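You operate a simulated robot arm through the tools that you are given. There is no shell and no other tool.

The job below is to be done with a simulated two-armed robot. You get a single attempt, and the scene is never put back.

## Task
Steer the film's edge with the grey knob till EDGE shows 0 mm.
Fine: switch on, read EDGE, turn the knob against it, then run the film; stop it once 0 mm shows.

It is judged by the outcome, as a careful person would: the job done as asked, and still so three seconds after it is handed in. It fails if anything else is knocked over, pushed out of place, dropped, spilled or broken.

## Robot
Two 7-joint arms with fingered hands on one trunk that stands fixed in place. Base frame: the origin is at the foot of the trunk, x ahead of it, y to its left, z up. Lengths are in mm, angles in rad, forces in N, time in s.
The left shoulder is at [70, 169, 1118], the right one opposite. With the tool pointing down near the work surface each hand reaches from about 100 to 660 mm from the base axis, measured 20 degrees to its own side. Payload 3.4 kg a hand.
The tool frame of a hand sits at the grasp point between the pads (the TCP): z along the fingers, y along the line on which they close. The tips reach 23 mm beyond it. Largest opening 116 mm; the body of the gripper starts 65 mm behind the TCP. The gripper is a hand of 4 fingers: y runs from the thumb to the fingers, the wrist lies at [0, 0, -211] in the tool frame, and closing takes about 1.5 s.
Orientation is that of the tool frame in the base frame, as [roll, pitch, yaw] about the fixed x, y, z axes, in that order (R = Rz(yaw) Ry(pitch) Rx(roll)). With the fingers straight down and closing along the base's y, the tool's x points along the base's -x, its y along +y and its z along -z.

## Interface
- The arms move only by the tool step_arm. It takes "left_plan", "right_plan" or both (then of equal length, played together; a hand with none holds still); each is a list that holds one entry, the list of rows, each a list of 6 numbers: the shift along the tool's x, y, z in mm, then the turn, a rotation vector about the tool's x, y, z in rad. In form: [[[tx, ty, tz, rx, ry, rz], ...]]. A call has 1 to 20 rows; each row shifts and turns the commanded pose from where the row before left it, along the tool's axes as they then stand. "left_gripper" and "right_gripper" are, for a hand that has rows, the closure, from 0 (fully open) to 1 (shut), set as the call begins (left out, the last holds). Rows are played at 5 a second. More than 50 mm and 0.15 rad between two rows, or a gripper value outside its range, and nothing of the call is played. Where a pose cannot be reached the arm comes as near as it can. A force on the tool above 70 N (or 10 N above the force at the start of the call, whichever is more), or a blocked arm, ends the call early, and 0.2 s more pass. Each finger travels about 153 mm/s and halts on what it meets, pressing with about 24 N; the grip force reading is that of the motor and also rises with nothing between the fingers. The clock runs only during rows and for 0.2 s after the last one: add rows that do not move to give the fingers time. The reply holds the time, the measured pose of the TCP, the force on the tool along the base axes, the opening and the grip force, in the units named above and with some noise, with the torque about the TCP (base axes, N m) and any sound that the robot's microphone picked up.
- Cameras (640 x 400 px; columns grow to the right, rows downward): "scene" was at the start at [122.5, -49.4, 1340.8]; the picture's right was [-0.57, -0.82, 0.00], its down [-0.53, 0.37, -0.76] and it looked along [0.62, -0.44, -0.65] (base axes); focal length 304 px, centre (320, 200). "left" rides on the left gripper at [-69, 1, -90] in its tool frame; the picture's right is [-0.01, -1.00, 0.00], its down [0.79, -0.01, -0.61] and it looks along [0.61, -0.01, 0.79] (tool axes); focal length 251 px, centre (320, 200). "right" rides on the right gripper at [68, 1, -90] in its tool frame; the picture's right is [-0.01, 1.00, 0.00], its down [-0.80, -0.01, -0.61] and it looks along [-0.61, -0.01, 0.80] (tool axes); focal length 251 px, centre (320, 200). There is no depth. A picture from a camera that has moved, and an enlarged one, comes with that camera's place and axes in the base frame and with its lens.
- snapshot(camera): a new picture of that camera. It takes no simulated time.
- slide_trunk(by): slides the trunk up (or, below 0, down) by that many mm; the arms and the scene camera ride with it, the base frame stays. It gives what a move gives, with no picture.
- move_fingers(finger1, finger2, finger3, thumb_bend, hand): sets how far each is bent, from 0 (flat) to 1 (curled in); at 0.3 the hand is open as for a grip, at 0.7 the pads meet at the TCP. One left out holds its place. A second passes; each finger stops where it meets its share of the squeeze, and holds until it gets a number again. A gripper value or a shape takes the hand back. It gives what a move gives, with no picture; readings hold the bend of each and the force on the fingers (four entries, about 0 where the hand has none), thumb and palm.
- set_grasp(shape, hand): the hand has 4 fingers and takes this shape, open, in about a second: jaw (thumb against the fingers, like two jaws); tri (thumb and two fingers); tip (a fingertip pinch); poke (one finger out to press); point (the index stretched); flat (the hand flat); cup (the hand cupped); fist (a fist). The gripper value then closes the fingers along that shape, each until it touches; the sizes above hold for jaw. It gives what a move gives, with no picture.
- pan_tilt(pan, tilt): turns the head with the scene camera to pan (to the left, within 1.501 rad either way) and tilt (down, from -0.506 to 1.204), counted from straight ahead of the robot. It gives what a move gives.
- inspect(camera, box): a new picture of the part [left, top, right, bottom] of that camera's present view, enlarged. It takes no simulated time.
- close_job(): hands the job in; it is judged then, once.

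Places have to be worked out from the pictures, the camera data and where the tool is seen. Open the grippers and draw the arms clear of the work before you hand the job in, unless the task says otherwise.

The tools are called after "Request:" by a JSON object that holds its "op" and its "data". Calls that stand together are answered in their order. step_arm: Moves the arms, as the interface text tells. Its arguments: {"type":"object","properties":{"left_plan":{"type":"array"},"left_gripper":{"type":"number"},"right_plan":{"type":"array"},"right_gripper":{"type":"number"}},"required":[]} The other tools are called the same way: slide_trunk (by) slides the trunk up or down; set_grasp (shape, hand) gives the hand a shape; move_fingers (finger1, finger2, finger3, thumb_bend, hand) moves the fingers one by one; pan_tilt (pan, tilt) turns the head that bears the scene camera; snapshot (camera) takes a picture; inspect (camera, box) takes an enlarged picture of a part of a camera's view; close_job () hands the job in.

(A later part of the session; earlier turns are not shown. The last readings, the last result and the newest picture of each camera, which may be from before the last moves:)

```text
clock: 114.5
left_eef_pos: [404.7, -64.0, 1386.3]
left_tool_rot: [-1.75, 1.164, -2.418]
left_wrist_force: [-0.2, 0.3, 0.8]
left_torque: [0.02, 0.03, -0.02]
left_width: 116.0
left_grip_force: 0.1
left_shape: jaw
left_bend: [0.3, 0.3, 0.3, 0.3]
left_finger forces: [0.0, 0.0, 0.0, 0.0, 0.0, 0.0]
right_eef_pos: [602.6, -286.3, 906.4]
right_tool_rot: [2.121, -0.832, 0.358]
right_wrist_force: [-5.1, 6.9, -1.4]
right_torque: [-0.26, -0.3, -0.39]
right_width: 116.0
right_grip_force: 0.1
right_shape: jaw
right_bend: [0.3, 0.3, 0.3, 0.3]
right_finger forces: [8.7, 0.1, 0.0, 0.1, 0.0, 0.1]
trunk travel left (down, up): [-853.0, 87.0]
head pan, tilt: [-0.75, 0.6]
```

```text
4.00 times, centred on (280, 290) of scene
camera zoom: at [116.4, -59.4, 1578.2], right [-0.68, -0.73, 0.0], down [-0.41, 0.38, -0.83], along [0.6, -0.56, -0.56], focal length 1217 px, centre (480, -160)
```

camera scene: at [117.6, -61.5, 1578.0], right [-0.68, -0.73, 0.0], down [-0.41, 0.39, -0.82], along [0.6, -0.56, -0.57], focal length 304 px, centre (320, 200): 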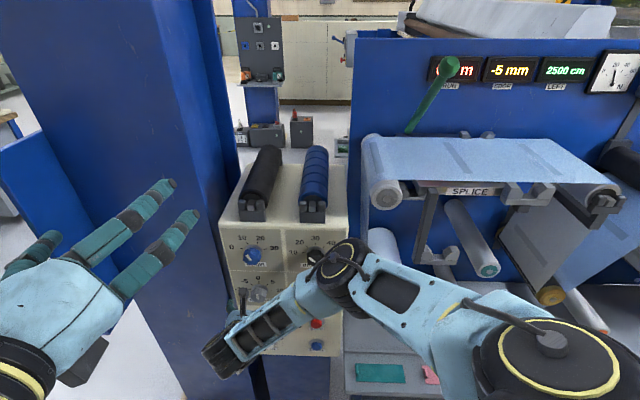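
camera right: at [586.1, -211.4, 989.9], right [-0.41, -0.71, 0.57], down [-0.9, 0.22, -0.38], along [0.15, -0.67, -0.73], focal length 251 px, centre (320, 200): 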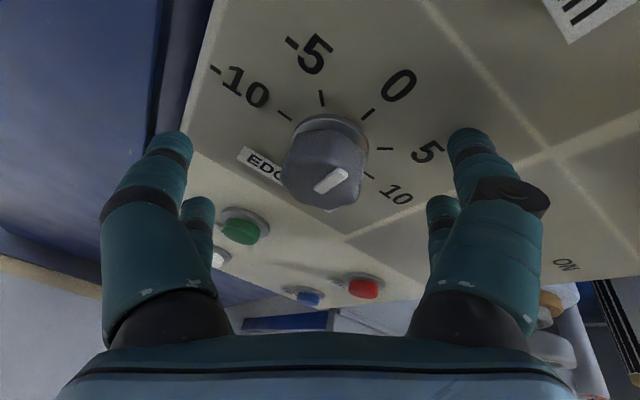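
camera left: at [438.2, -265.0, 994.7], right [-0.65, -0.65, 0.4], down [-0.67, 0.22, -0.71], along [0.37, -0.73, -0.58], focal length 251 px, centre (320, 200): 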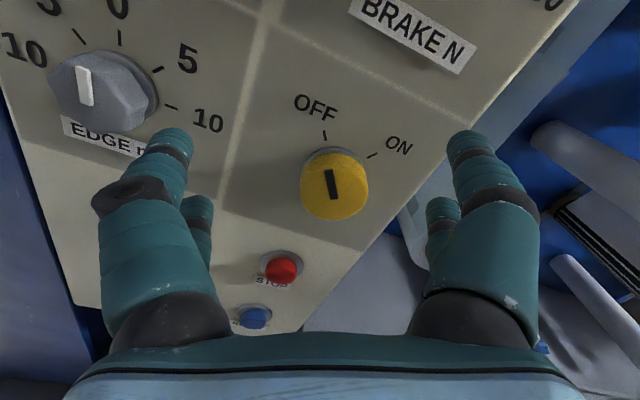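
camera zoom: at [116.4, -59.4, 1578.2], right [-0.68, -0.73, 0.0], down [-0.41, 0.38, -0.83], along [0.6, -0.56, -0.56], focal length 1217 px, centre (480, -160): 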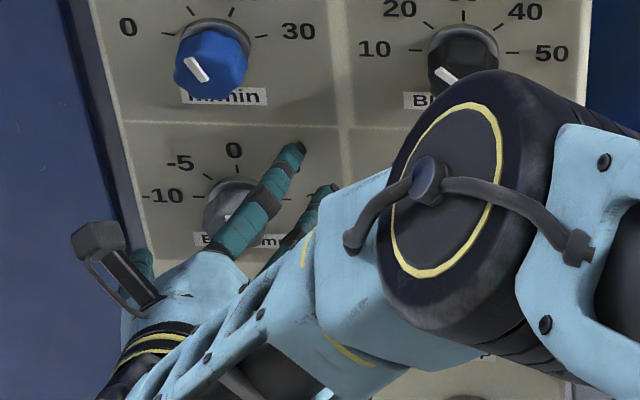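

One finger already touches the panel because the rolled hand's closing line is ~12° off the panel plane. I'll back off, square the closing line to the panel, and look again.

Request:
{"op": "step_arm", "data": {"right_plan": [[[0, 0, -15, 0, 0, 0], [0, 0, 0, -0.1155, 0, 0], [0, 0, 0, -0.1155, 0, 0], [0, 0, 0, 0, 0, 0]]]}}

Request:
{"op": "snapshot", "data": {"camera": "right"}}

```text
clock: 115.5
left_eef_pos: [407.2, -65.9, 1385.9]
left_tool_rot: [-1.754, 1.165, -2.423]
left_wrist_force: [0.0, -0.2, -0.2]
left_torque: [-0.01, -0.04, 0.02]
left_width: 115.9
left_grip_force: 0.0
left_shape: jaw
left_bend: [0.3, 0.3, 0.3, 0.3]
left_finger forces: [0.1, 0.0, 0.0, 0.0, 0.0, 0.0]
right_eef_pos: [592.8, -278.8, 912.3]
right_tool_rot: [1.893, -0.832, 0.357]
right_wrist_force: [-0.4, -1.1, 0.1]
right_torque: [0.0, -0.01, 0.01]
right_width: 115.9
right_grip_force: 0.0
right_shape: jaw
right_bend: [0.3, 0.3, 0.3, 0.3]
right_finger forces: [0.1, 0.1, 0.0, 0.0, 0.1, 0.0]
trunk travel left (down, up): [-853.0, 87.0]
head pan, tilt: [-0.75, 0.6]
```

```text
taken
camera right: at [586.7, -190.5, 982.6], right [-0.55, -0.54, 0.63], down [-0.83, 0.31, -0.46], along [0.06, -0.78, -0.62], focal length 251 px, centre (320, 200)
```

right: 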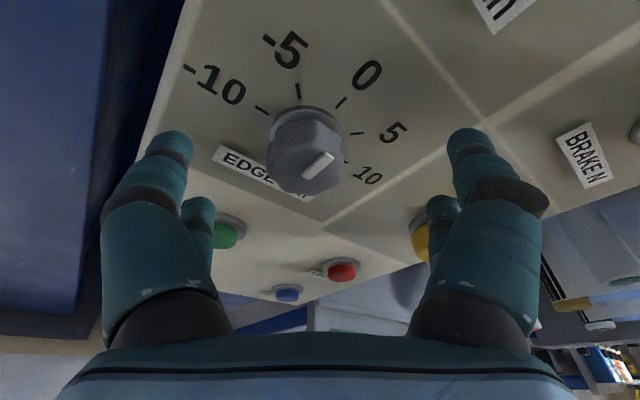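

The closing line is now parallel to the panel and reachable. From the earlier contacts the panel plane is nearer than I assumed, so I'll advance in 9 mm steps along the normal, shifting about 6 mm to centre the knob.

Request:
{"op": "step_arm", "data": {"right_plan": [[[2.5, -5, 8.7, 0, 0, 0], [0, 0, 0, 0, 0, 0]]]}}

Request:
{"op": "snapshot", "data": {"camera": "right"}}

```text
clock: 116.1
left_eef_pos: [405.2, -64.9, 1386.2]
left_tool_rot: [-1.755, 1.165, -2.421]
left_wrist_force: [0.0, 0.1, 0.7]
left_torque: [-0.02, -0.01, -0.02]
left_width: 115.7
left_grip_force: 0.0
left_shape: jaw
left_bend: [0.3, 0.3, 0.3, 0.3]
left_finger forces: [0.0, 0.0, 0.0, 0.0, 0.0, 0.1]
right_eef_pos: [596.5, -285.3, 913.9]
right_tool_rot: [1.89, -0.834, 0.355]
right_wrist_force: [0.2, 0.1, -0.8]
right_torque: [0.0, 0.01, 0.0]
right_width: 116.0
right_grip_force: 0.1
right_shape: jaw
right_bend: [0.3, 0.3, 0.3, 0.3]
right_finger forces: [0.1, 0.0, 0.0, 0.1, 0.0, 0.0]
right hand out of reach, approached as far as the arm can: row 1
trunk travel left (down, up): [-853.0, 87.0]
head pan, tilt: [-0.75, 0.6]
```

```text
taken
camera right: at [590.0, -196.7, 985.1], right [-0.55, -0.54, 0.63], down [-0.83, 0.31, -0.46], along [0.06, -0.78, -0.62], focal length 251 px, centre (320, 200)
```

right: 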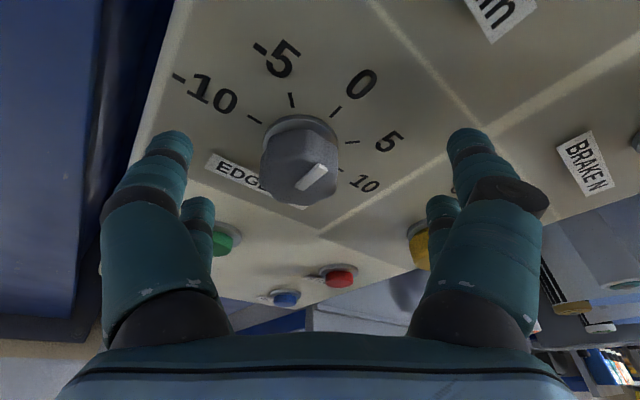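

The arm is near full stretch with this much pre-roll. I'll reduce the pre-roll to about -0.35 rad (rotating about the panel normal) and do the turn in two grips if necessary; also lower the trunk slightly for reach.

Request:
{"op": "step_arm", "data": {"right_plan": [[[0, 0, -6, 0.028, 0, 0.1], [0, 0, 0, 0.028, 0, 0.1], [0, 0, 0, 0.028, 0, 0.1], [0, 0, 0, 0, 0, 0]]]}}

Request:
{"op": "slide_trunk", "data": {"by": -25}}

Request:
{"op": "snapshot", "data": {"camera": "right"}}

```text
clock: 117.1
left_eef_pos: [406.1, -65.4, 1386.0]
left_tool_rot: [-1.753, 1.163, -2.423]
left_wrist_force: [-0.1, -0.6, -0.2]
left_torque: [0.01, -0.01, 0.02]
left_width: 116.0
left_grip_force: 0.0
left_shape: jaw
left_bend: [0.3, 0.3, 0.3, 0.3]
left_finger forces: [0.0, 0.0, 0.0, 0.0, 0.0, 0.1]
right_eef_pos: [591.9, -279.7, 914.2]
right_tool_rot: [2.17, -1.105, 0.119]
right_wrist_force: [-0.1, 0.6, 0.3]
right_torque: [0.01, 0.02, 0.02]
right_width: 115.9
right_grip_force: 0.1
right_shape: jaw
right_bend: [0.3, 0.3, 0.3, 0.3]
right_finger forces: [0.0, 0.1, 0.1, 0.0, 0.0, 0.0]
trunk travel left (down, up): [-853.0, 87.0]
head pan, tilt: [-0.75, 0.6]
```

```text
clock: 117.8
left_eef_pos: [407.4, -64.4, 1361.7]
left_tool_rot: [-1.755, 1.164, -2.423]
left_wrist_force: [-0.1, -0.3, -0.5]
left_torque: [-0.03, 0.03, -0.02]
left_width: 115.9
left_grip_force: 0.1
left_shape: jaw
left_bend: [0.3, 0.3, 0.3, 0.3]
left_finger forces: [0.0, 0.0, 0.1, 0.0, 0.1, 0.0]
right_eef_pos: [592.2, -281.4, 889.3]
right_tool_rot: [2.172, -1.102, 0.124]
right_wrist_force: [-0.3, -0.3, 0.0]
right_torque: [0.02, 0.01, 0.01]
right_width: 115.8
right_grip_force: 0.0
right_shape: jaw
right_bend: [0.3, 0.3, 0.3, 0.3]
right_finger forces: [0.1, 0.1, 0.0, 0.0, 0.0, 0.0]
trunk travel left (down, up): [-828.0, 112.0]
head pan, tilt: [-0.75, 0.6]
```

```text
taken
camera right: at [569.3, -208.6, 975.0], right [-0.67, -0.65, 0.36], down [-0.71, 0.42, -0.56], along [0.21, -0.63, -0.75], focal length 251 px, centre (320, 200)
```

right: 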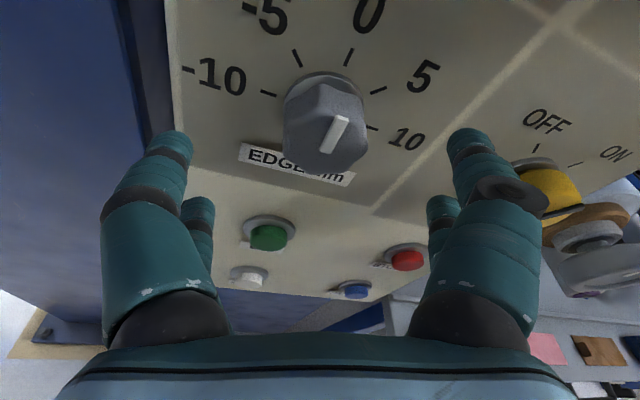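

From this view the knob face lies about 37 mm ahead of the tool centre and ~16 mm above it. I'll rise first, then advance 15 mm so the fingertips clear the panel by about 8 mm.

Request:
{"op": "step_arm", "data": {"right_plan": [[[12, 2.3, 0, 0, 0, 0], [8.4, 2.3, 5, 0, 0, 0], [0, 0, 10, 0, 0, 0], [0, 0, 0, 0, 0, 0]]]}}

Request:
{"op": "snapshot", "data": {"camera": "right"}}

```text
clock: 118.8
left_eef_pos: [405.1, -65.0, 1360.6]
left_tool_rot: [-1.753, 1.165, -2.422]
left_wrist_force: [-0.6, 0.2, -0.1]
left_torque: [-0.01, -0.03, -0.01]
left_width: 116.0
left_grip_force: 0.0
left_shape: jaw
left_bend: [0.3, 0.3, 0.3, 0.3]
left_finger forces: [0.0, 0.1, 0.0, 0.1, 0.1, 0.0]
right_eef_pos: [606.6, -293.2, 906.6]
right_tool_rot: [2.171, -1.101, 0.122]
right_wrist_force: [-0.1, 0.5, 0.3]
right_torque: [-0.01, 0.01, 0.03]
right_width: 115.9
right_grip_force: 0.1
right_shape: jaw
right_bend: [0.3, 0.3, 0.3, 0.3]
right_finger forces: [0.0, 0.0, 0.1, 0.0, 0.0, 0.0]
trunk travel left (down, up): [-828.0, 112.0]
head pan, tilt: [-0.75, 0.6]
```

```text
taken
camera right: at [584.5, -221.8, 991.7], right [-0.67, -0.65, 0.36], down [-0.71, 0.42, -0.56], along [0.21, -0.63, -0.75], focal length 251 px, centre (320, 200)
```

right: 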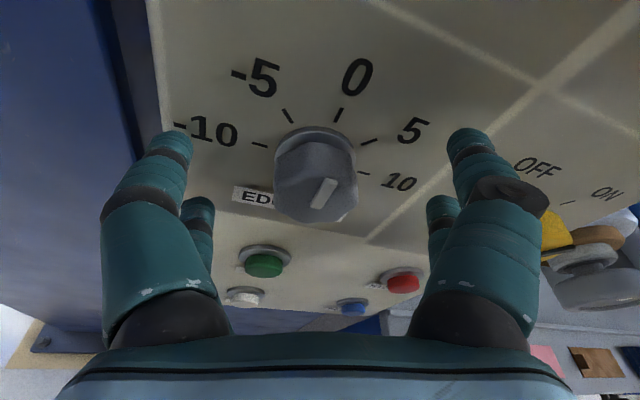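

Well centred with no contact. Now close the hand on the grey knob.

Request:
{"op": "step_arm", "data": {"right_plan": [[[0, 0, 0, 0, 0, 0], [0, 0, 0, 0, 0, 0], [0, 0, 0, 0, 0, 0], [0, 0, 0, 0, 0, 0], [0, 0, 0, 0, 0, 0], [0, 0, 0, 0, 0, 0], [0, 0, 0, 0, 0, 0]]], "right_gripper": 0.8}}

Request:
{"op": "snapshot", "data": {"camera": "right"}}

```text
clock: 120.4
left_eef_pos: [406.9, -65.1, 1360.8]
left_tool_rot: [-1.754, 1.165, -2.423]
left_wrist_force: [0.0, -0.2, 0.8]
left_torque: [-0.02, -0.02, 0.0]
left_width: 116.1
left_grip_force: 0.2
left_shape: jaw
left_bend: [0.3, 0.3, 0.3, 0.3]
left_finger forces: [0.0, 0.0, 0.1, 0.1, 0.0, 0.0]
right_eef_pos: [608.2, -293.5, 905.3]
right_tool_rot: [2.171, -1.103, 0.123]
right_wrist_force: [1.8, -1.7, 0.3]
right_torque: [-0.14, -0.1, 0.05]
right_width: 20.9
right_grip_force: 23.7
right_shape: jaw
right_bend: [0.73, 0.73, 0.73, 0.78]
right_finger forces: [22.3, 23.0, 23.7, 0.0, 19.3, 0.0]
trunk travel left (down, up): [-828.0, 112.0]
head pan, tilt: [-0.75, 0.6]
```

```text
taken
camera right: at [584.4, -222.1, 991.7], right [-0.67, -0.65, 0.36], down [-0.71, 0.42, -0.56], along [0.21, -0.63, -0.75], focal length 251 px, centre (320, 200)
```

right: 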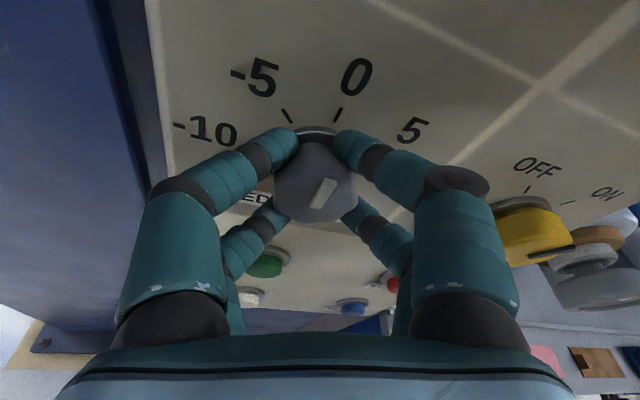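

A balanced grip with no side load. Now turn clockwise about the knob's axis: first 0.4 rad.

Request:
{"op": "step_arm", "data": {"right_plan": [[[0, 0.6, 0, 0.0274, 0, 0.096], [0, 0.6, 0, 0.0274, 0, 0.096], [0, 0.6, 0, 0.0274, 0, 0.096], [0, 0.6, 0, 0.0274, 0, 0.096], [0, 0, 0, 0, 0, 0]]]}}

Request:
{"op": "snapshot", "data": {"camera": "right"}}

```text
clock: 121.6
left_eef_pos: [406.1, -64.4, 1359.6]
left_tool_rot: [-1.754, 1.164, -2.422]
left_wrist_force: [0.7, 0.2, -0.3]
left_torque: [-0.01, 0.03, -0.03]
left_width: 115.8
left_grip_force: 0.1
left_shape: jaw
left_bend: [0.3, 0.3, 0.3, 0.3]
left_finger forces: [0.0, 0.0, 0.0, 0.1, 0.0, 0.0]
right_eef_pos: [604.6, -296.4, 906.0]
right_tool_rot: [-3.071, -1.292, -0.861]
right_wrist_force: [-1.1, -0.7, -3.1]
right_torque: [-0.06, -0.08, 0.04]
right_width: 21.0
right_grip_force: 24.0
right_shape: jaw
right_bend: [0.73, 0.73, 0.73, 0.78]
right_finger forces: [21.8, 24.0, 25.1, 0.1, 19.2, 0.0]
trunk travel left (down, up): [-828.0, 112.0]
head pan, tilt: [-0.75, 0.6]
```

```text
taken
camera right: at [557.4, -248.7, 997.4], right [-0.72, -0.7, -0.03], down [-0.55, 0.59, -0.6], along [0.43, -0.41, -0.8], focal length 251 px, centre (320, 200)
```

right: 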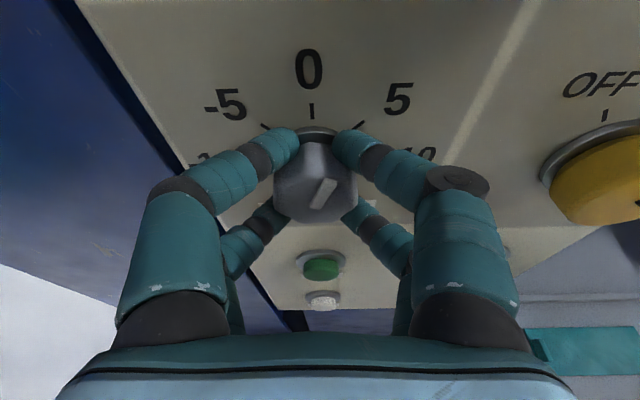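

The knob follows exactly, with almost no load. Continue another 0.2 rad.

Request:
{"op": "step_arm", "data": {"right_plan": [[[0, 0.6, 0, 0.0274, 0, 0.096], [0, 0.6, 0, 0.0274, 0, 0.096], [0, 0, 0, 0, 0, 0]]]}}

Request:
{"op": "snapshot", "data": {"camera": "right"}}

```text
clock: 122.4
left_eef_pos: [406.5, -65.8, 1360.8]
left_tool_rot: [-1.757, 1.164, -2.424]
left_wrist_force: [-0.4, 0.0, 0.4]
left_torque: [0.03, -0.03, -0.01]
left_width: 115.8
left_grip_force: 0.1
left_shape: jaw
left_bend: [0.3, 0.3, 0.3, 0.3]
left_finger forces: [0.0, 0.0, 0.0, 0.0, 0.0, 0.0]
right_eef_pos: [606.3, -295.7, 904.3]
right_tool_rot: [-2.463, -1.217, -1.442]
right_wrist_force: [-3.2, 0.9, -6.0]
right_torque: [-0.02, 0.01, 0.01]
right_width: 20.8
right_grip_force: 23.7
right_shape: jaw
right_bend: [0.73, 0.73, 0.73, 0.78]
right_finger forces: [21.7, 25.8, 25.6, 0.0, 18.4, 0.1]
trunk travel left (down, up): [-828.0, 112.0]
head pan, tilt: [-0.75, 0.6]
```

```text
taken
camera right: at [544.1, -262.1, 994.7], right [-0.7, -0.68, -0.23], down [-0.46, 0.67, -0.58], along [0.55, -0.3, -0.78], focal length 251 px, centre (320, 200)
```

right: 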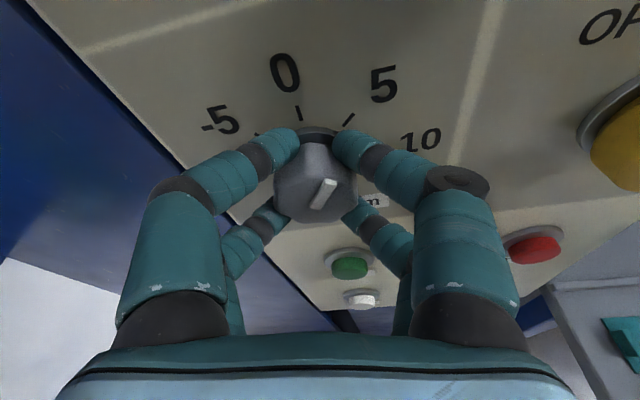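

Still free. The last 0.185 rad to make 45° in all.

Request:
{"op": "step_arm", "data": {"right_plan": [[[0, 0.6, 0, 0.0253, 0, 0.0888], [0, 0.6, 0, 0.0253, 0, 0.0888], [0, 0, 0, 0, 0, 0]]]}}

Request:
{"op": "snapshot", "data": {"camera": "right"}}

Request:
{"op": "inspect", "data": {"camera": "right", "box": [240, 80, 400, 230]}}

```text
clock: 123.2
left_eef_pos: [408.2, -64.8, 1360.7]
left_tool_rot: [-1.756, 1.162, -2.424]
left_wrist_force: [-0.1, -0.8, -0.3]
left_torque: [0.0, 0.03, 0.01]
left_width: 115.9
left_grip_force: 0.0
left_shape: jaw
left_bend: [0.3, 0.3, 0.3, 0.3]
left_finger forces: [0.0, 0.0, 0.1, 0.1, 0.0, 0.0]
right_eef_pos: [605.7, -297.0, 905.0]
right_tool_rot: [-2.146, -1.085, -1.733]
right_wrist_force: [-5.2, 4.4, -12.9]
right_torque: [0.05, 0.1, -0.01]
right_width: 20.6
right_grip_force: 23.7
right_shape: jaw
right_bend: [0.73, 0.73, 0.73, 0.78]
right_finger forces: [21.9, 28.2, 26.6, 0.0, 17.7, 0.0]
trunk travel left (down, up): [-828.0, 112.0]
head pan, tilt: [-0.75, 0.6]
```

```text
taken
camera right: at [532.3, -273.9, 988.9], right [-0.66, -0.64, -0.4], down [-0.39, 0.74, -0.55], along [0.65, -0.2, -0.74], focal length 251 px, centre (320, 200)
```

right: 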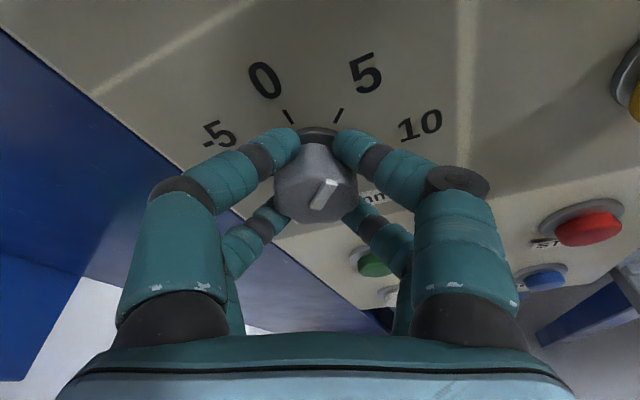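

```text
2.67 times, centred on (320, 155) of right
camera zoom: at [532.3, -273.9, 988.9], right [-0.66, -0.64, -0.4], down [-0.39, 0.74, -0.55], along [0.65, -0.2, -0.74], focal length 670 px, centre (320, 320)
```

zoom: 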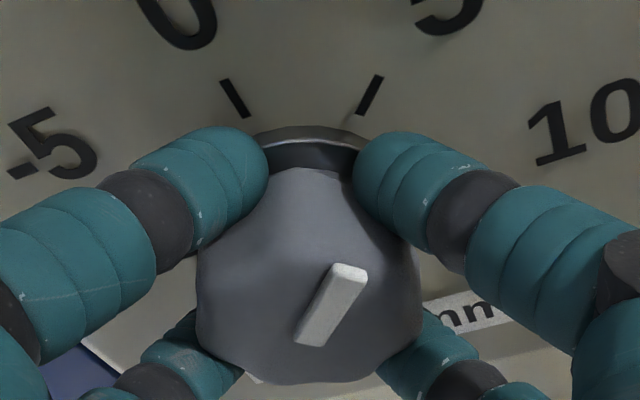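

In the hand's view the +5 tick now sits exactly where the 0 tick was at the start, so the knob is at +5. Release it gently and check.

Request:
{"op": "step_arm", "data": {"right_plan": [[[0, 0, 0, 0, 0, 0], [0, 0, 0, 0, 0, 0], [0, 0, 0, 0, 0, 0], [0, 0, 0, 0, 0, 0], [0, 0, 0, 0, 0, 0], [0, 0, 0, 0, 0, 0], [0, 0, 0, 0, 0, 0]]], "right_gripper": 0.0}}

Request:
{"op": "inspect", "data": {"camera": "right", "box": [200, 40, 440, 240]}}

Request:
{"op": "snapshot", "data": {"camera": "scene"}}

```text
clock: 124.8
left_eef_pos: [405.5, -65.0, 1361.6]
left_tool_rot: [-1.751, 1.164, -2.423]
left_wrist_force: [-0.1, 0.1, 0.8]
left_torque: [-0.01, 0.01, 0.0]
left_width: 116.0
left_grip_force: 0.1
left_shape: jaw
left_bend: [0.3, 0.3, 0.3, 0.3]
left_finger forces: [0.1, 0.0, 0.0, 0.0, 0.1, 0.0]
right_eef_pos: [604.7, -297.1, 905.9]
right_tool_rot: [-2.141, -1.086, -1.737]
right_wrist_force: [-0.4, 0.1, -0.4]
right_torque: [-0.01, -0.01, -0.01]
right_width: 116.1
right_grip_force: 0.1
right_shape: jaw
right_bend: [0.3, 0.3, 0.3, 0.3]
right_finger forces: [0.0, 0.0, 0.0, 0.0, 0.0, 0.0]
trunk travel left (down, up): [-828.0, 112.0]
head pan, tilt: [-0.75, 0.6]
```

```text
2.00 times, centred on (320, 140) of right
camera zoom: at [531.6, -273.6, 990.3], right [-0.66, -0.64, -0.4], down [-0.39, 0.74, -0.55], along [0.65, -0.2, -0.73], focal length 503 px, centre (320, 320)
```

zoom: 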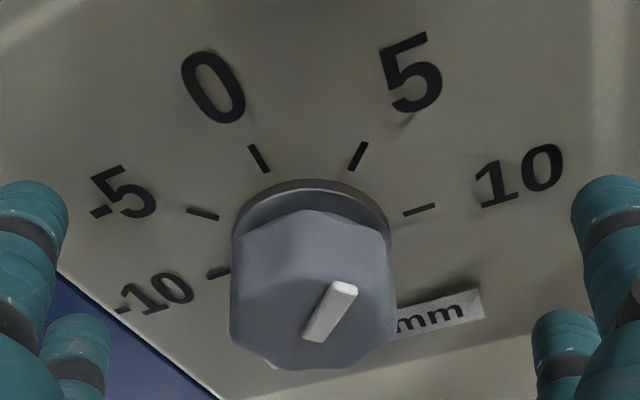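

```text
taken
camera scene: at [117.5, -60.8, 1553.1], right [-0.68, -0.73, 0.0], down [-0.41, 0.39, -0.83], along [0.6, -0.56, -0.56], focal length 304 px, centre (320, 200)
```

scene: 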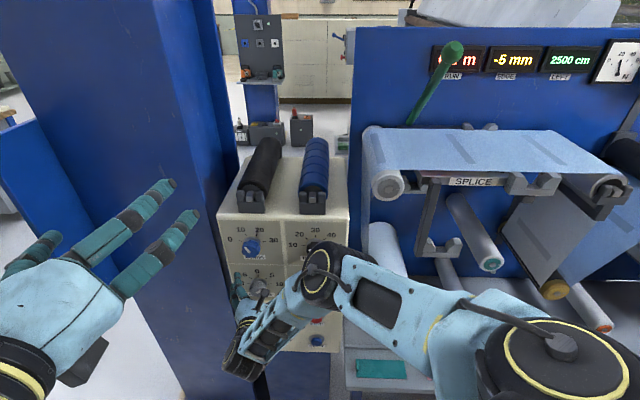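

The pointer is at +5. The display seems to have changed; I'll zoom in.

Request:
{"op": "inspect", "data": {"camera": "scene", "box": [420, 30, 640, 100]}}

Request:
{"op": "inspect", "data": {"camera": "scene", "box": [210, 200, 350, 290]}}

```text
2.91 times, centred on (530, 65) of scene
camera zoom: at [117.5, -60.8, 1553.1], right [-0.68, -0.73, 0.0], down [-0.41, 0.39, -0.83], along [0.6, -0.56, -0.56], focal length 885 px, centre (-291, 593)
```

zoom: 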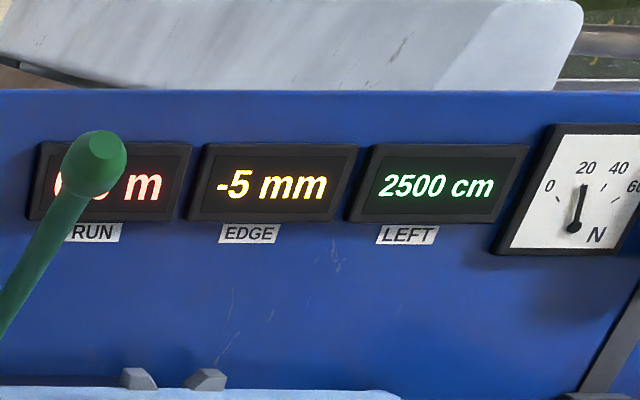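

```text
4.44 times, centred on (280, 245) of scene
camera zoom: at [117.5, -60.8, 1553.1], right [-0.68, -0.73, 0.0], down [-0.41, 0.39, -0.83], along [0.6, -0.56, -0.56], focal length 1352 px, centre (498, 0)
```

zoom: 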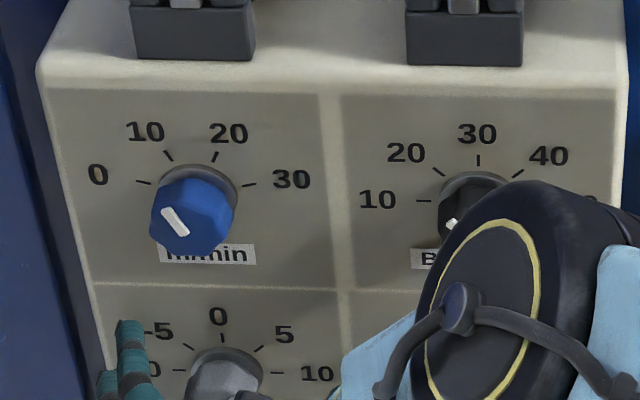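

EDGE still reads -5 mm (film not run yet) and the knob is at +5. Next: back the hand off, untwist it, and tilt it down ready for pressing buttons.

Request:
{"op": "step_arm", "data": {"right_plan": [[[-5.5, 0, -19, 0, 0, 0], [-5.5, 0, -19, 0, 0, 0], [-5.5, 0, -19, 0, 0, 0], [0, 0, 0, -0.0274, 0, -0.1], [0, 0, 0, -0.0274, 0, -0.1], [0, 0, 0, -0.0274, 0, -0.1], [0, 0, 0, -0.0274, 0, -0.1], [0, 0, 0, 0, -0.12, 0], [0, 0, 0, 0, -0.12, 0], [0, 0, 0, 0, -0.12, 0], [0, 0, 0, 0, 0, 0]]]}}

Request:
{"op": "snapshot", "data": {"camera": "right"}}

Request:
{"op": "snapshot", "data": {"camera": "scene"}}

```text
clock: 127.2
left_eef_pos: [406.6, -65.1, 1360.3]
left_tool_rot: [-1.755, 1.165, -2.422]
left_wrist_force: [1.1, -0.4, 0.8]
left_torque: [-0.02, -0.02, -0.01]
left_width: 115.7
left_grip_force: 0.0
left_shape: jaw
left_bend: [0.3, 0.3, 0.3, 0.3]
left_finger forces: [0.0, 0.1, 0.0, 0.0, 0.1, 0.0]
right_eef_pos: [562.5, -253.6, 905.2]
right_tool_rot: [3.124, -0.933, -0.775]
right_wrist_force: [-0.1, -1.1, -0.1]
right_torque: [0.01, 0.0, -0.02]
right_width: 116.1
right_grip_force: 0.1
right_shape: jaw
right_bend: [0.3, 0.3, 0.3, 0.3]
right_finger forces: [0.0, 0.1, 0.0, 0.1, 0.0, 0.0]
trunk travel left (down, up): [-828.0, 112.0]
head pan, tilt: [-0.75, 0.6]
```

```text
taken
camera right: at [541.8, -231.3, 1015.3], right [-0.71, -0.7, 0.0], down [-0.67, 0.69, -0.28], along [0.19, -0.2, -0.96], focal length 251 px, centre (320, 200)
```

right: 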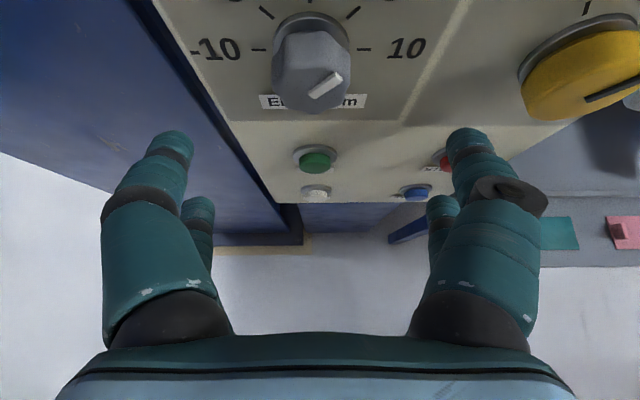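

```text
taken
camera scene: at [117.9, -60.9, 1553.0], right [-0.68, -0.73, 0.0], down [-0.41, 0.39, -0.83], along [0.6, -0.56, -0.56], focal length 304 px, centre (320, 200)
```

scene: 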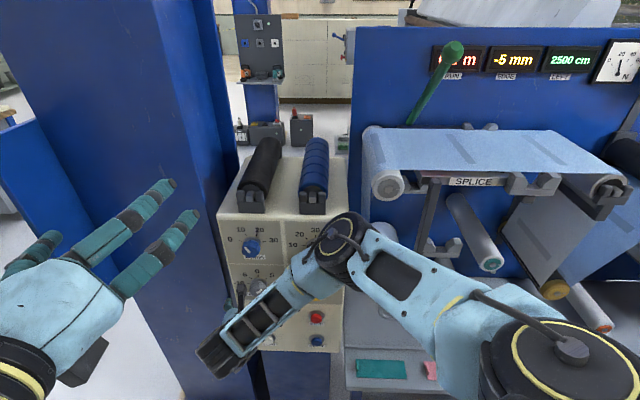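

All clear. Now form the poke shape with the right hand and see where its finger lies.

Request:
{"op": "set_grasp", "data": {"hand": "right", "shape": "poke"}}

Request:
{"op": "snapshot", "data": {"camera": "right"}}

```text
clock: 128.1
left_eef_pos: [406.9, -65.1, 1361.7]
left_tool_rot: [-1.753, 1.163, -2.423]
left_wrist_force: [-0.3, 0.9, -0.8]
left_torque: [0.03, 0.02, -0.01]
left_width: 116.0
left_grip_force: 0.0
left_shape: jaw
left_bend: [0.3, 0.3, 0.3, 0.3]
left_finger forces: [0.0, 0.0, 0.0, 0.0, 0.0, 0.0]
right_eef_pos: [562.5, -254.9, 906.4]
right_tool_rot: [3.124, -0.934, -0.775]
right_wrist_force: [0.0, 0.2, 0.3]
right_torque: [0.04, 0.01, -0.01]
right_width: 0.1
right_grip_force: 0.0
right_shape: poke
right_bend: [1.0, 1.0, 1.0, 0.28]
right_finger forces: [0.0, 0.1, 0.0, 0.0, 0.0, 0.0]
trunk travel left (down, up): [-828.0, 112.0]
head pan, tilt: [-0.75, 0.6]
```

```text
taken
camera right: at [541.6, -231.5, 1015.2], right [-0.71, -0.7, 0.0], down [-0.67, 0.69, -0.28], along [0.19, -0.2, -0.96], focal length 251 px, centre (320, 200)
```

right: 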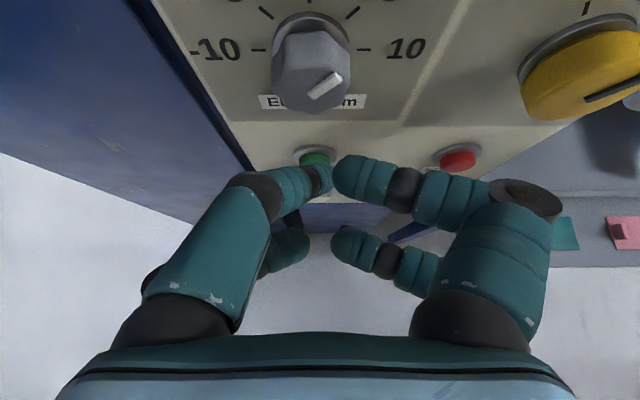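

Poke leaves the fingers mostly curled; not clear enough. I'll try the "point" shape instead.

Request:
{"op": "set_grasp", "data": {"hand": "right", "shape": "point"}}

Request:
{"op": "snapshot", "data": {"camera": "right"}}

```text
clock: 129.0
left_eef_pos: [405.9, -64.7, 1360.2]
left_tool_rot: [-1.755, 1.163, -2.421]
left_wrist_force: [0.3, -0.4, -0.3]
left_torque: [0.01, 0.01, -0.03]
left_width: 115.8
left_grip_force: 0.1
left_shape: jaw
left_bend: [0.3, 0.3, 0.3, 0.3]
left_finger forces: [0.0, 0.0, 0.1, 0.0, 0.1, 0.0]
right_eef_pos: [562.1, -255.0, 906.0]
right_tool_rot: [3.123, -0.934, -0.774]
right_wrist_force: [-0.4, -0.8, -0.7]
right_torque: [-0.01, 0.0, 0.02]
right_width: 0.0
right_grip_force: 0.0
right_shape: point
right_bend: [0.05, 0.82, 0.82, 0.31]
right_finger forces: [0.1, 0.0, 0.0, 0.1, 0.1, 0.0]
trunk travel left (down, up): [-828.0, 112.0]
head pan, tilt: [-0.75, 0.6]
```

```text
taken
camera right: at [541.6, -231.5, 1015.2], right [-0.71, -0.7, 0.0], down [-0.67, 0.69, -0.28], along [0.19, -0.2, -0.96], focal length 251 px, centre (320, 200)
```

right: 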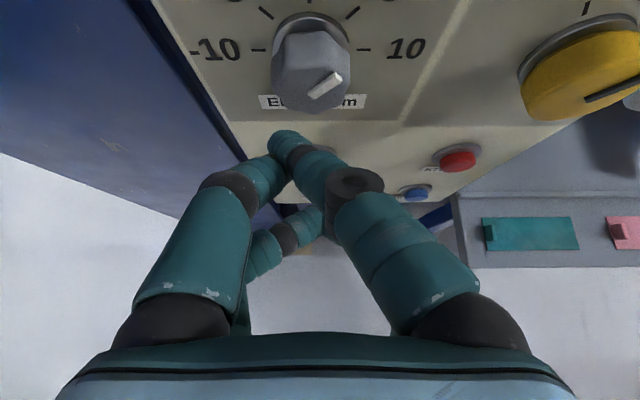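

The index finger points out; its tip is about 32 mm ahead of the tool centre. I'll lower the trunk 100 mm to button height, tilt the head up to keep the displays in view, and check.

Request:
{"op": "slide_trunk", "data": {"by": -100}}

Request:
{"op": "pan_tilt", "data": {"pan": -0.8, "tilt": 0.5}}

Request:
{"op": "snapshot", "data": {"camera": "scene"}}

Request:
{"op": "snapshot", "data": {"camera": "right"}}

```text
clock: 130.4
left_eef_pos: [404.9, -64.7, 1262.2]
left_tool_rot: [-1.754, 1.167, -2.423]
left_wrist_force: [-1.1, 0.0, 0.7]
left_torque: [0.01, 0.01, -0.03]
left_width: 115.9
left_grip_force: 0.1
left_shape: jaw
left_bend: [0.3, 0.3, 0.3, 0.3]
left_finger forces: [0.0, 0.0, 0.0, 0.0, 0.1, 0.0]
right_eef_pos: [562.4, -254.7, 805.3]
right_tool_rot: [3.122, -0.933, -0.775]
right_wrist_force: [0.8, -0.4, 0.0]
right_torque: [0.0, 0.02, 0.01]
right_width: 0.1
right_grip_force: 0.2
right_shape: point
right_bend: [0.0, 0.79, 0.83, 0.34]
right_finger forces: [0.1, 0.1, 0.1, 0.0, 0.0, 0.0]
trunk travel left (down, up): [-728.0, 212.0]
head pan, tilt: [-0.75, 0.6]
```

```text
clock: 131.0
left_eef_pos: [406.0, -66.1, 1259.8]
left_tool_rot: [-1.755, 1.164, -2.423]
left_wrist_force: [-0.3, -0.7, -0.2]
left_torque: [-0.02, 0.02, 0.0]
left_width: 116.0
left_grip_force: 0.2
left_shape: jaw
left_bend: [0.3, 0.3, 0.3, 0.3]
left_finger forces: [0.0, 0.0, 0.1, 0.0, 0.0, 0.1]
right_eef_pos: [563.3, -253.8, 805.5]
right_tool_rot: [3.122, -0.932, -0.775]
right_wrist_force: [-0.4, -0.5, 0.1]
right_torque: [-0.01, 0.01, -0.03]
right_width: 0.0
right_grip_force: 0.0
right_shape: point
right_bend: [0.0, 0.79, 0.83, 0.35]
right_finger forces: [0.0, 0.0, 0.0, 0.1, 0.1, 0.0]
trunk travel left (down, up): [-728.0, 212.0]
head pan, tilt: [-0.799, 0.499]
```

```text
taken
camera scene: at [116.5, -66.0, 1462.1], right [-0.72, -0.7, 0.0], down [-0.33, 0.34, -0.88], along [0.61, -0.63, -0.48], focal length 304 px, centre (320, 200)
```

scene: 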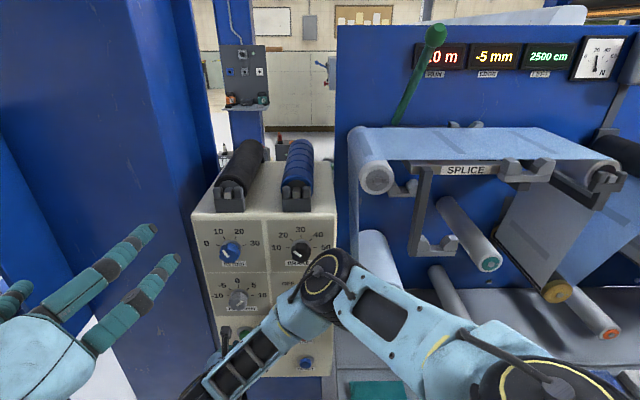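

```text
taken
camera right: at [541.5, -231.5, 915.3], right [-0.71, -0.7, 0.0], down [-0.67, 0.69, -0.28], along [0.19, -0.2, -0.96], focal length 251 px, centre (320, 200)
```

right: 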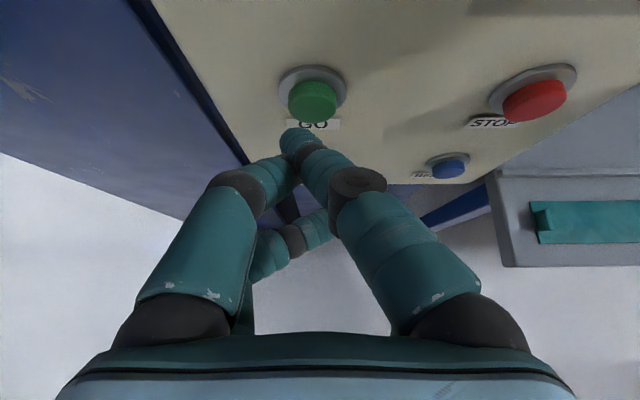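

Good view of both the button and displays. The fingertip needs to go about 28 mm down and 6 mm right before pushing in; I'll align first.

Request:
{"op": "step_arm", "data": {"right_plan": [[[-11.3, 2.8, 8.4, 0, 0, 0], [-11.3, 2.8, 8.4, 0, 0, 0], [0, 0, 0, 0, 0, 0]]]}}

Request:
{"op": "snapshot", "data": {"camera": "right"}}

Request:
{"op": "inspect", "data": {"camera": "scene", "box": [190, 270, 350, 370]}}

```text
clock: 131.8
left_eef_pos: [406.5, -64.4, 1260.4]
left_tool_rot: [-1.754, 1.165, -2.422]
left_wrist_force: [-0.4, -0.2, 1.1]
left_torque: [-0.04, -0.02, 0.02]
left_width: 115.8
left_grip_force: 0.0
left_shape: jaw
left_bend: [0.3, 0.3, 0.3, 0.3]
left_finger forces: [0.0, 0.0, 0.0, 0.0, 0.0, 0.1]
right_eef_pos: [558.7, -259.6, 777.4]
right_tool_rot: [3.12, -0.934, -0.775]
right_wrist_force: [-0.9, 1.1, 0.6]
right_torque: [0.02, 0.0, 0.0]
right_width: 0.0
right_grip_force: 0.1
right_shape: point
right_bend: [0.0, 0.79, 0.83, 0.36]
right_finger forces: [0.1, 0.1, 0.0, 0.0, 0.0, 0.1]
trunk travel left (down, up): [-728.0, 212.0]
head pan, tilt: [-0.799, 0.499]
```

```text
taken
camera right: at [537.4, -236.0, 886.9], right [-0.71, -0.7, 0.0], down [-0.67, 0.69, -0.28], along [0.19, -0.2, -0.96], focal length 251 px, centre (320, 200)
```

right: 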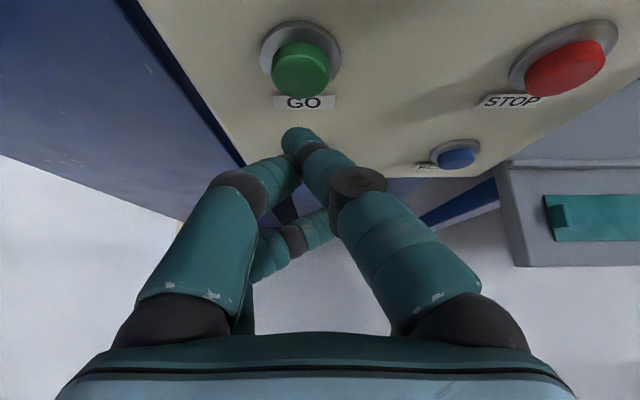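

```text
4.00 times, centred on (270, 320) of scene
camera zoom: at [116.6, -65.9, 1462.1], right [-0.72, -0.7, 0.0], down [-0.33, 0.34, -0.88], along [0.61, -0.63, -0.48], focal length 1217 px, centre (520, -280)
```

zoom: 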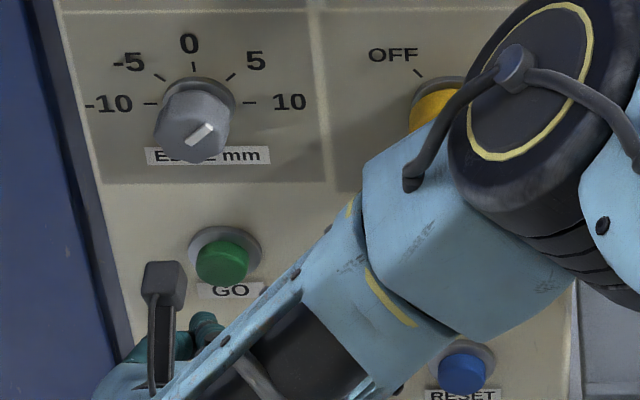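

GO's face triangulates to [619,-305,776]; the fingertip is ~38 mm short and about 4 mm low. Advance 25 mm along the normal and look again.

Request:
{"op": "step_arm", "data": {"right_plan": [[[9, 0.5, 9, 0, 0, 0], [9, 0.5, 9, 0, 0, 0], [0, 0, 0, 0, 0, 0]]]}}

Request:
{"op": "snapshot", "data": {"camera": "right"}}

Request:
{"op": "inspect", "data": {"camera": "scene", "box": [190, 290, 310, 365]}}

```text
clock: 132.6
left_eef_pos: [405.8, -63.9, 1261.9]
left_tool_rot: [-1.754, 1.164, -2.421]
left_wrist_force: [0.4, -0.9, 0.0]
left_torque: [0.02, -0.01, -0.01]
left_width: 115.5
left_grip_force: 0.0
left_shape: jaw
left_bend: [0.3, 0.3, 0.3, 0.3]
left_finger forces: [0.0, 0.1, 0.0, 0.0, 0.0, 0.0]
right_eef_pos: [575.3, -277.9, 781.8]
right_tool_rot: [3.119, -0.934, -0.776]
right_wrist_force: [-0.8, -0.6, 0.2]
right_torque: [0.0, 0.0, 0.03]
right_width: 0.1
right_grip_force: 0.1
right_shape: point
right_bend: [0.0, 0.79, 0.83, 0.36]
right_finger forces: [0.0, 0.0, 0.0, 0.0, 0.1, 0.1]
trunk travel left (down, up): [-728.0, 212.0]
head pan, tilt: [-0.799, 0.499]
```

```text
taken
camera right: at [554.5, -254.3, 891.4], right [-0.71, -0.7, 0.0], down [-0.67, 0.69, -0.28], along [0.19, -0.2, -0.96], focal length 251 px, centre (320, 200)
```

right: 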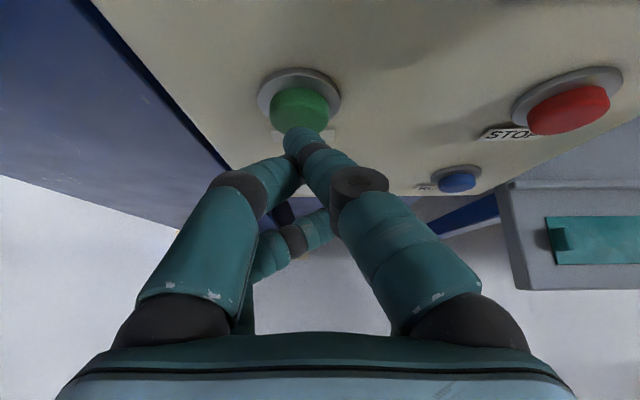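

```text
5.33 times, centred on (250, 328) of scene
camera zoom: at [116.6, -65.8, 1462.1], right [-0.72, -0.7, 0.0], down [-0.33, 0.34, -0.88], along [0.61, -0.63, -0.48], focal length 1623 px, centre (693, -480)
```

zoom: 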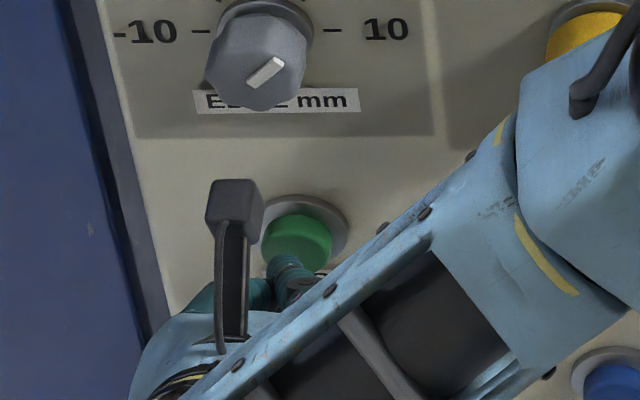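

Before starting the film I want to be sure STOP is reachable from here. I'll retreat a little and slide right ~148 mm to the STOP position as a rehearsal.

Request:
{"op": "step_arm", "data": {"right_plan": [[[-9, 0, -12, 0, 0, 0], [0, 37, 0, 0, 0, 0], [0, 37, 0, 0, 0, 0], [0, 37, 0, 0, 0, 0], [0, 37, 0, 0, 0, 0], [0, 0, 0, 0, 0, 0]]]}}

Request:
{"op": "snapshot", "data": {"camera": "right"}}

Request:
{"op": "snapshot", "data": {"camera": "scene"}}

```text
clock: 134.0
left_eef_pos: [405.2, -64.7, 1260.8]
left_tool_rot: [-1.754, 1.163, -2.423]
left_wrist_force: [-0.5, -0.4, 0.3]
left_torque: [0.01, -0.01, 0.01]
left_width: 115.9
left_grip_force: 0.0
left_shape: jaw
left_bend: [0.3, 0.3, 0.3, 0.3]
left_finger forces: [0.0, 0.0, 0.0, 0.1, 0.1, 0.1]
right_eef_pos: [459.3, -371.8, 782.1]
right_tool_rot: [3.121, -0.934, -0.775]
right_wrist_force: [-0.5, -0.1, 0.8]
right_torque: [-0.04, -0.02, 0.01]
right_width: 0.0
right_grip_force: 0.0
right_shape: point
right_bend: [0.0, 0.78, 0.83, 0.38]
right_finger forces: [0.1, 0.1, 0.0, 0.1, 0.1, 0.0]
trunk travel left (down, up): [-728.0, 212.0]
head pan, tilt: [-0.799, 0.499]
```

```text
taken
camera right: at [438.7, -348.4, 891.7], right [-0.71, -0.7, 0.0], down [-0.67, 0.69, -0.28], along [0.19, -0.2, -0.96], focal length 251 px, centre (320, 200)
```

right: 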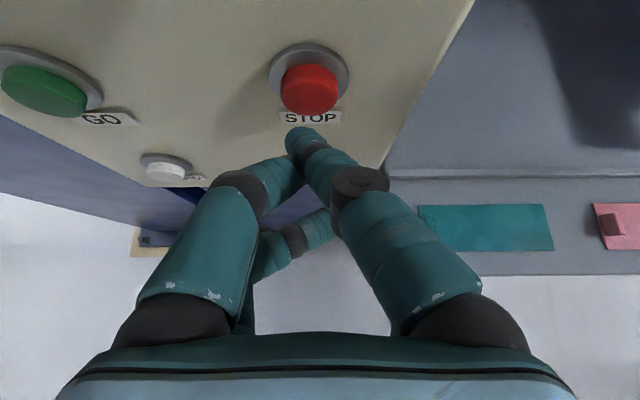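

```text
taken
camera scene: at [116.9, -65.7, 1462.1], right [-0.72, -0.7, 0.0], down [-0.33, 0.34, -0.88], along [0.61, -0.63, -0.48], focal length 304 px, centre (320, 200)
```

scene: 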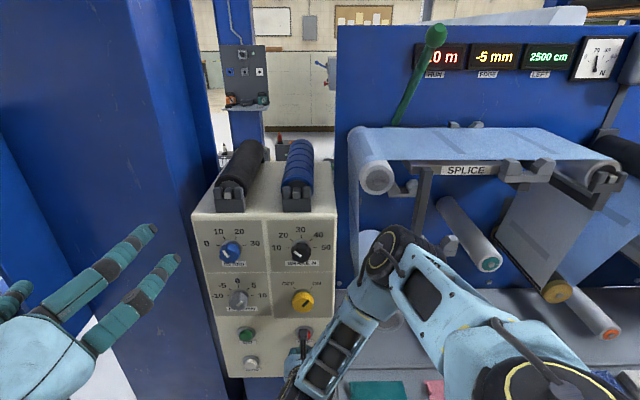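

STOP is reachable and well lined up (about 4 mm more to the right would be ideal). Now go back to GO and approach until just about touching.

Request:
{"op": "step_arm", "data": {"right_plan": [[[0, -37, 0, 0, 0, 0], [0, -37, 0, 0, 0, 0], [0, -37, 0, 0, 0, 0], [0, -37, 0, 0, 0, 0], [9, 0, 12, 0, 0, 0], [4.5, 0, 6, 0, 0, 0], [0, 0, 0, 0, 0, 0]]]}}

Request:
{"op": "snapshot", "data": {"camera": "right"}}

Request:
{"op": "inspect", "data": {"camera": "scene", "box": [190, 290, 310, 365]}}

```text
clock: 135.6
left_eef_pos: [406.6, -64.1, 1261.7]
left_tool_rot: [-1.755, 1.163, -2.422]
left_wrist_force: [-0.2, -0.4, 0.1]
left_torque: [-0.01, -0.01, -0.01]
left_width: 116.0
left_grip_force: 0.1
left_shape: jaw
left_bend: [0.3, 0.3, 0.3, 0.3]
left_finger forces: [0.1, 0.1, 0.0, 0.1, 0.0, 0.1]
right_eef_pos: [582.4, -282.3, 781.0]
right_tool_rot: [3.12, -0.935, -0.775]
right_wrist_force: [0.5, -1.0, 0.2]
right_torque: [0.03, 0.02, -0.02]
right_width: 0.1
right_grip_force: 0.1
right_shape: point
right_bend: [0.0, 0.78, 0.83, 0.38]
right_finger forces: [0.1, 0.0, 0.0, 0.0, 0.0, 0.0]
trunk travel left (down, up): [-728.0, 212.0]
head pan, tilt: [-0.799, 0.499]
```

```text
taken
camera right: at [560.4, -259.2, 890.9], right [-0.71, -0.7, 0.01], down [-0.67, 0.69, -0.28], along [0.19, -0.2, -0.96], focal length 251 px, centre (320, 200)
```

right: 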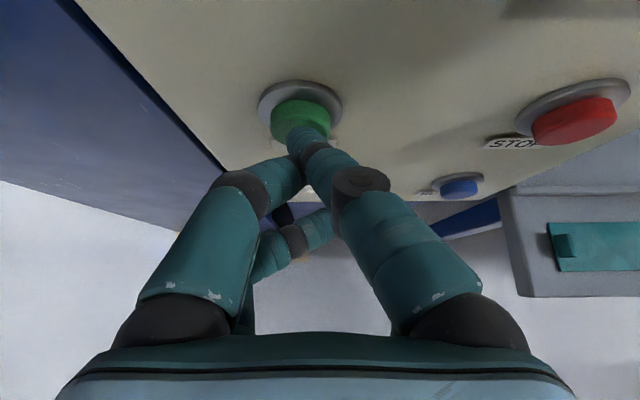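

```text
5.33 times, centred on (250, 328) of scene
camera zoom: at [116.7, -65.6, 1462.1], right [-0.72, -0.7, 0.0], down [-0.33, 0.34, -0.88], along [0.61, -0.63, -0.48], focal length 1623 px, centre (693, -480)
```

zoom: 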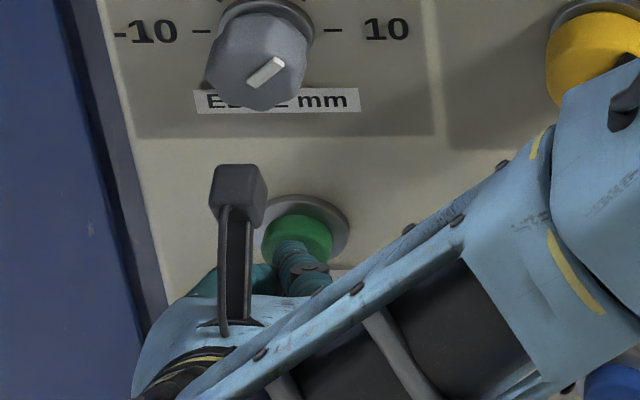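

The fingertip is just in front of GO. Now push in gently: about 9 mm along the normal and 3 mm up.

Request:
{"op": "step_arm", "data": {"right_plan": [[[3, 0, 1, 0, 0, 0], [1.8, 0, 2.4, 0, 0, 0], [1.8, 0, 2.4, 0, 0, 0]]]}}

Request:
{"op": "snapshot", "data": {"camera": "scene"}}

Request:
{"op": "snapshot", "data": {"camera": "right"}}

```text
clock: 136.4
left_eef_pos: [405.3, -66.7, 1260.6]
left_tool_rot: [-1.755, 1.163, -2.423]
left_wrist_force: [0.1, 0.0, -0.1]
left_torque: [0.0, 0.01, -0.03]
left_width: 115.9
left_grip_force: 0.1
left_shape: jaw
left_bend: [0.3, 0.3, 0.3, 0.3]
left_finger forces: [0.0, 0.0, 0.0, 0.0, 0.2, 0.0]
right_eef_pos: [587.0, -289.3, 784.3]
right_tool_rot: [3.124, -0.934, -0.777]
right_wrist_force: [-0.6, 0.0, 0.4]
right_torque: [-0.03, 0.02, -0.04]
right_width: 0.0
right_grip_force: 0.0
right_shape: point
right_bend: [0.0, 0.78, 0.83, 0.38]
right_finger forces: [0.0, 0.1, 0.0, 0.1, 0.0, 0.1]
trunk travel left (down, up): [-728.0, 212.0]
head pan, tilt: [-0.799, 0.499]
```

```text
taken
camera scene: at [116.6, -66.2, 1462.1], right [-0.72, -0.7, 0.0], down [-0.33, 0.34, -0.88], along [0.61, -0.63, -0.48], focal length 304 px, centre (320, 200)
```

scene: 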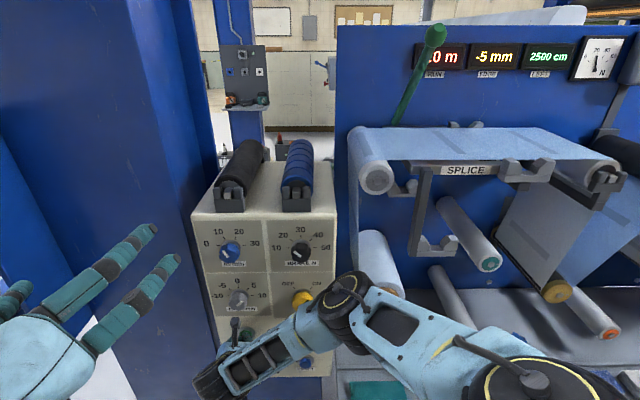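

```text
taken
camera right: at [565.8, -265.6, 892.8], right [-0.71, -0.7, 0.0], down [-0.67, 0.69, -0.28], along [0.19, -0.2, -0.96], focal length 251 px, centre (320, 200)
```

right: 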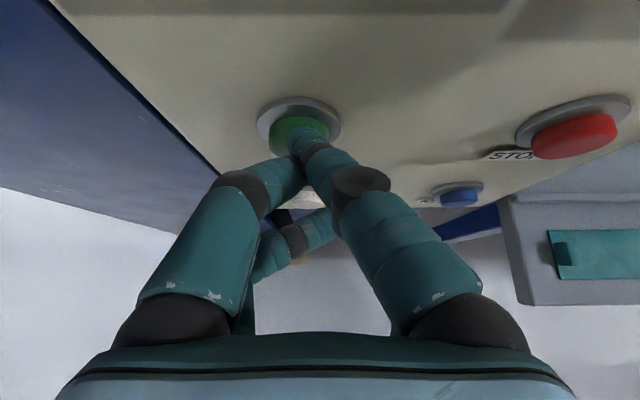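

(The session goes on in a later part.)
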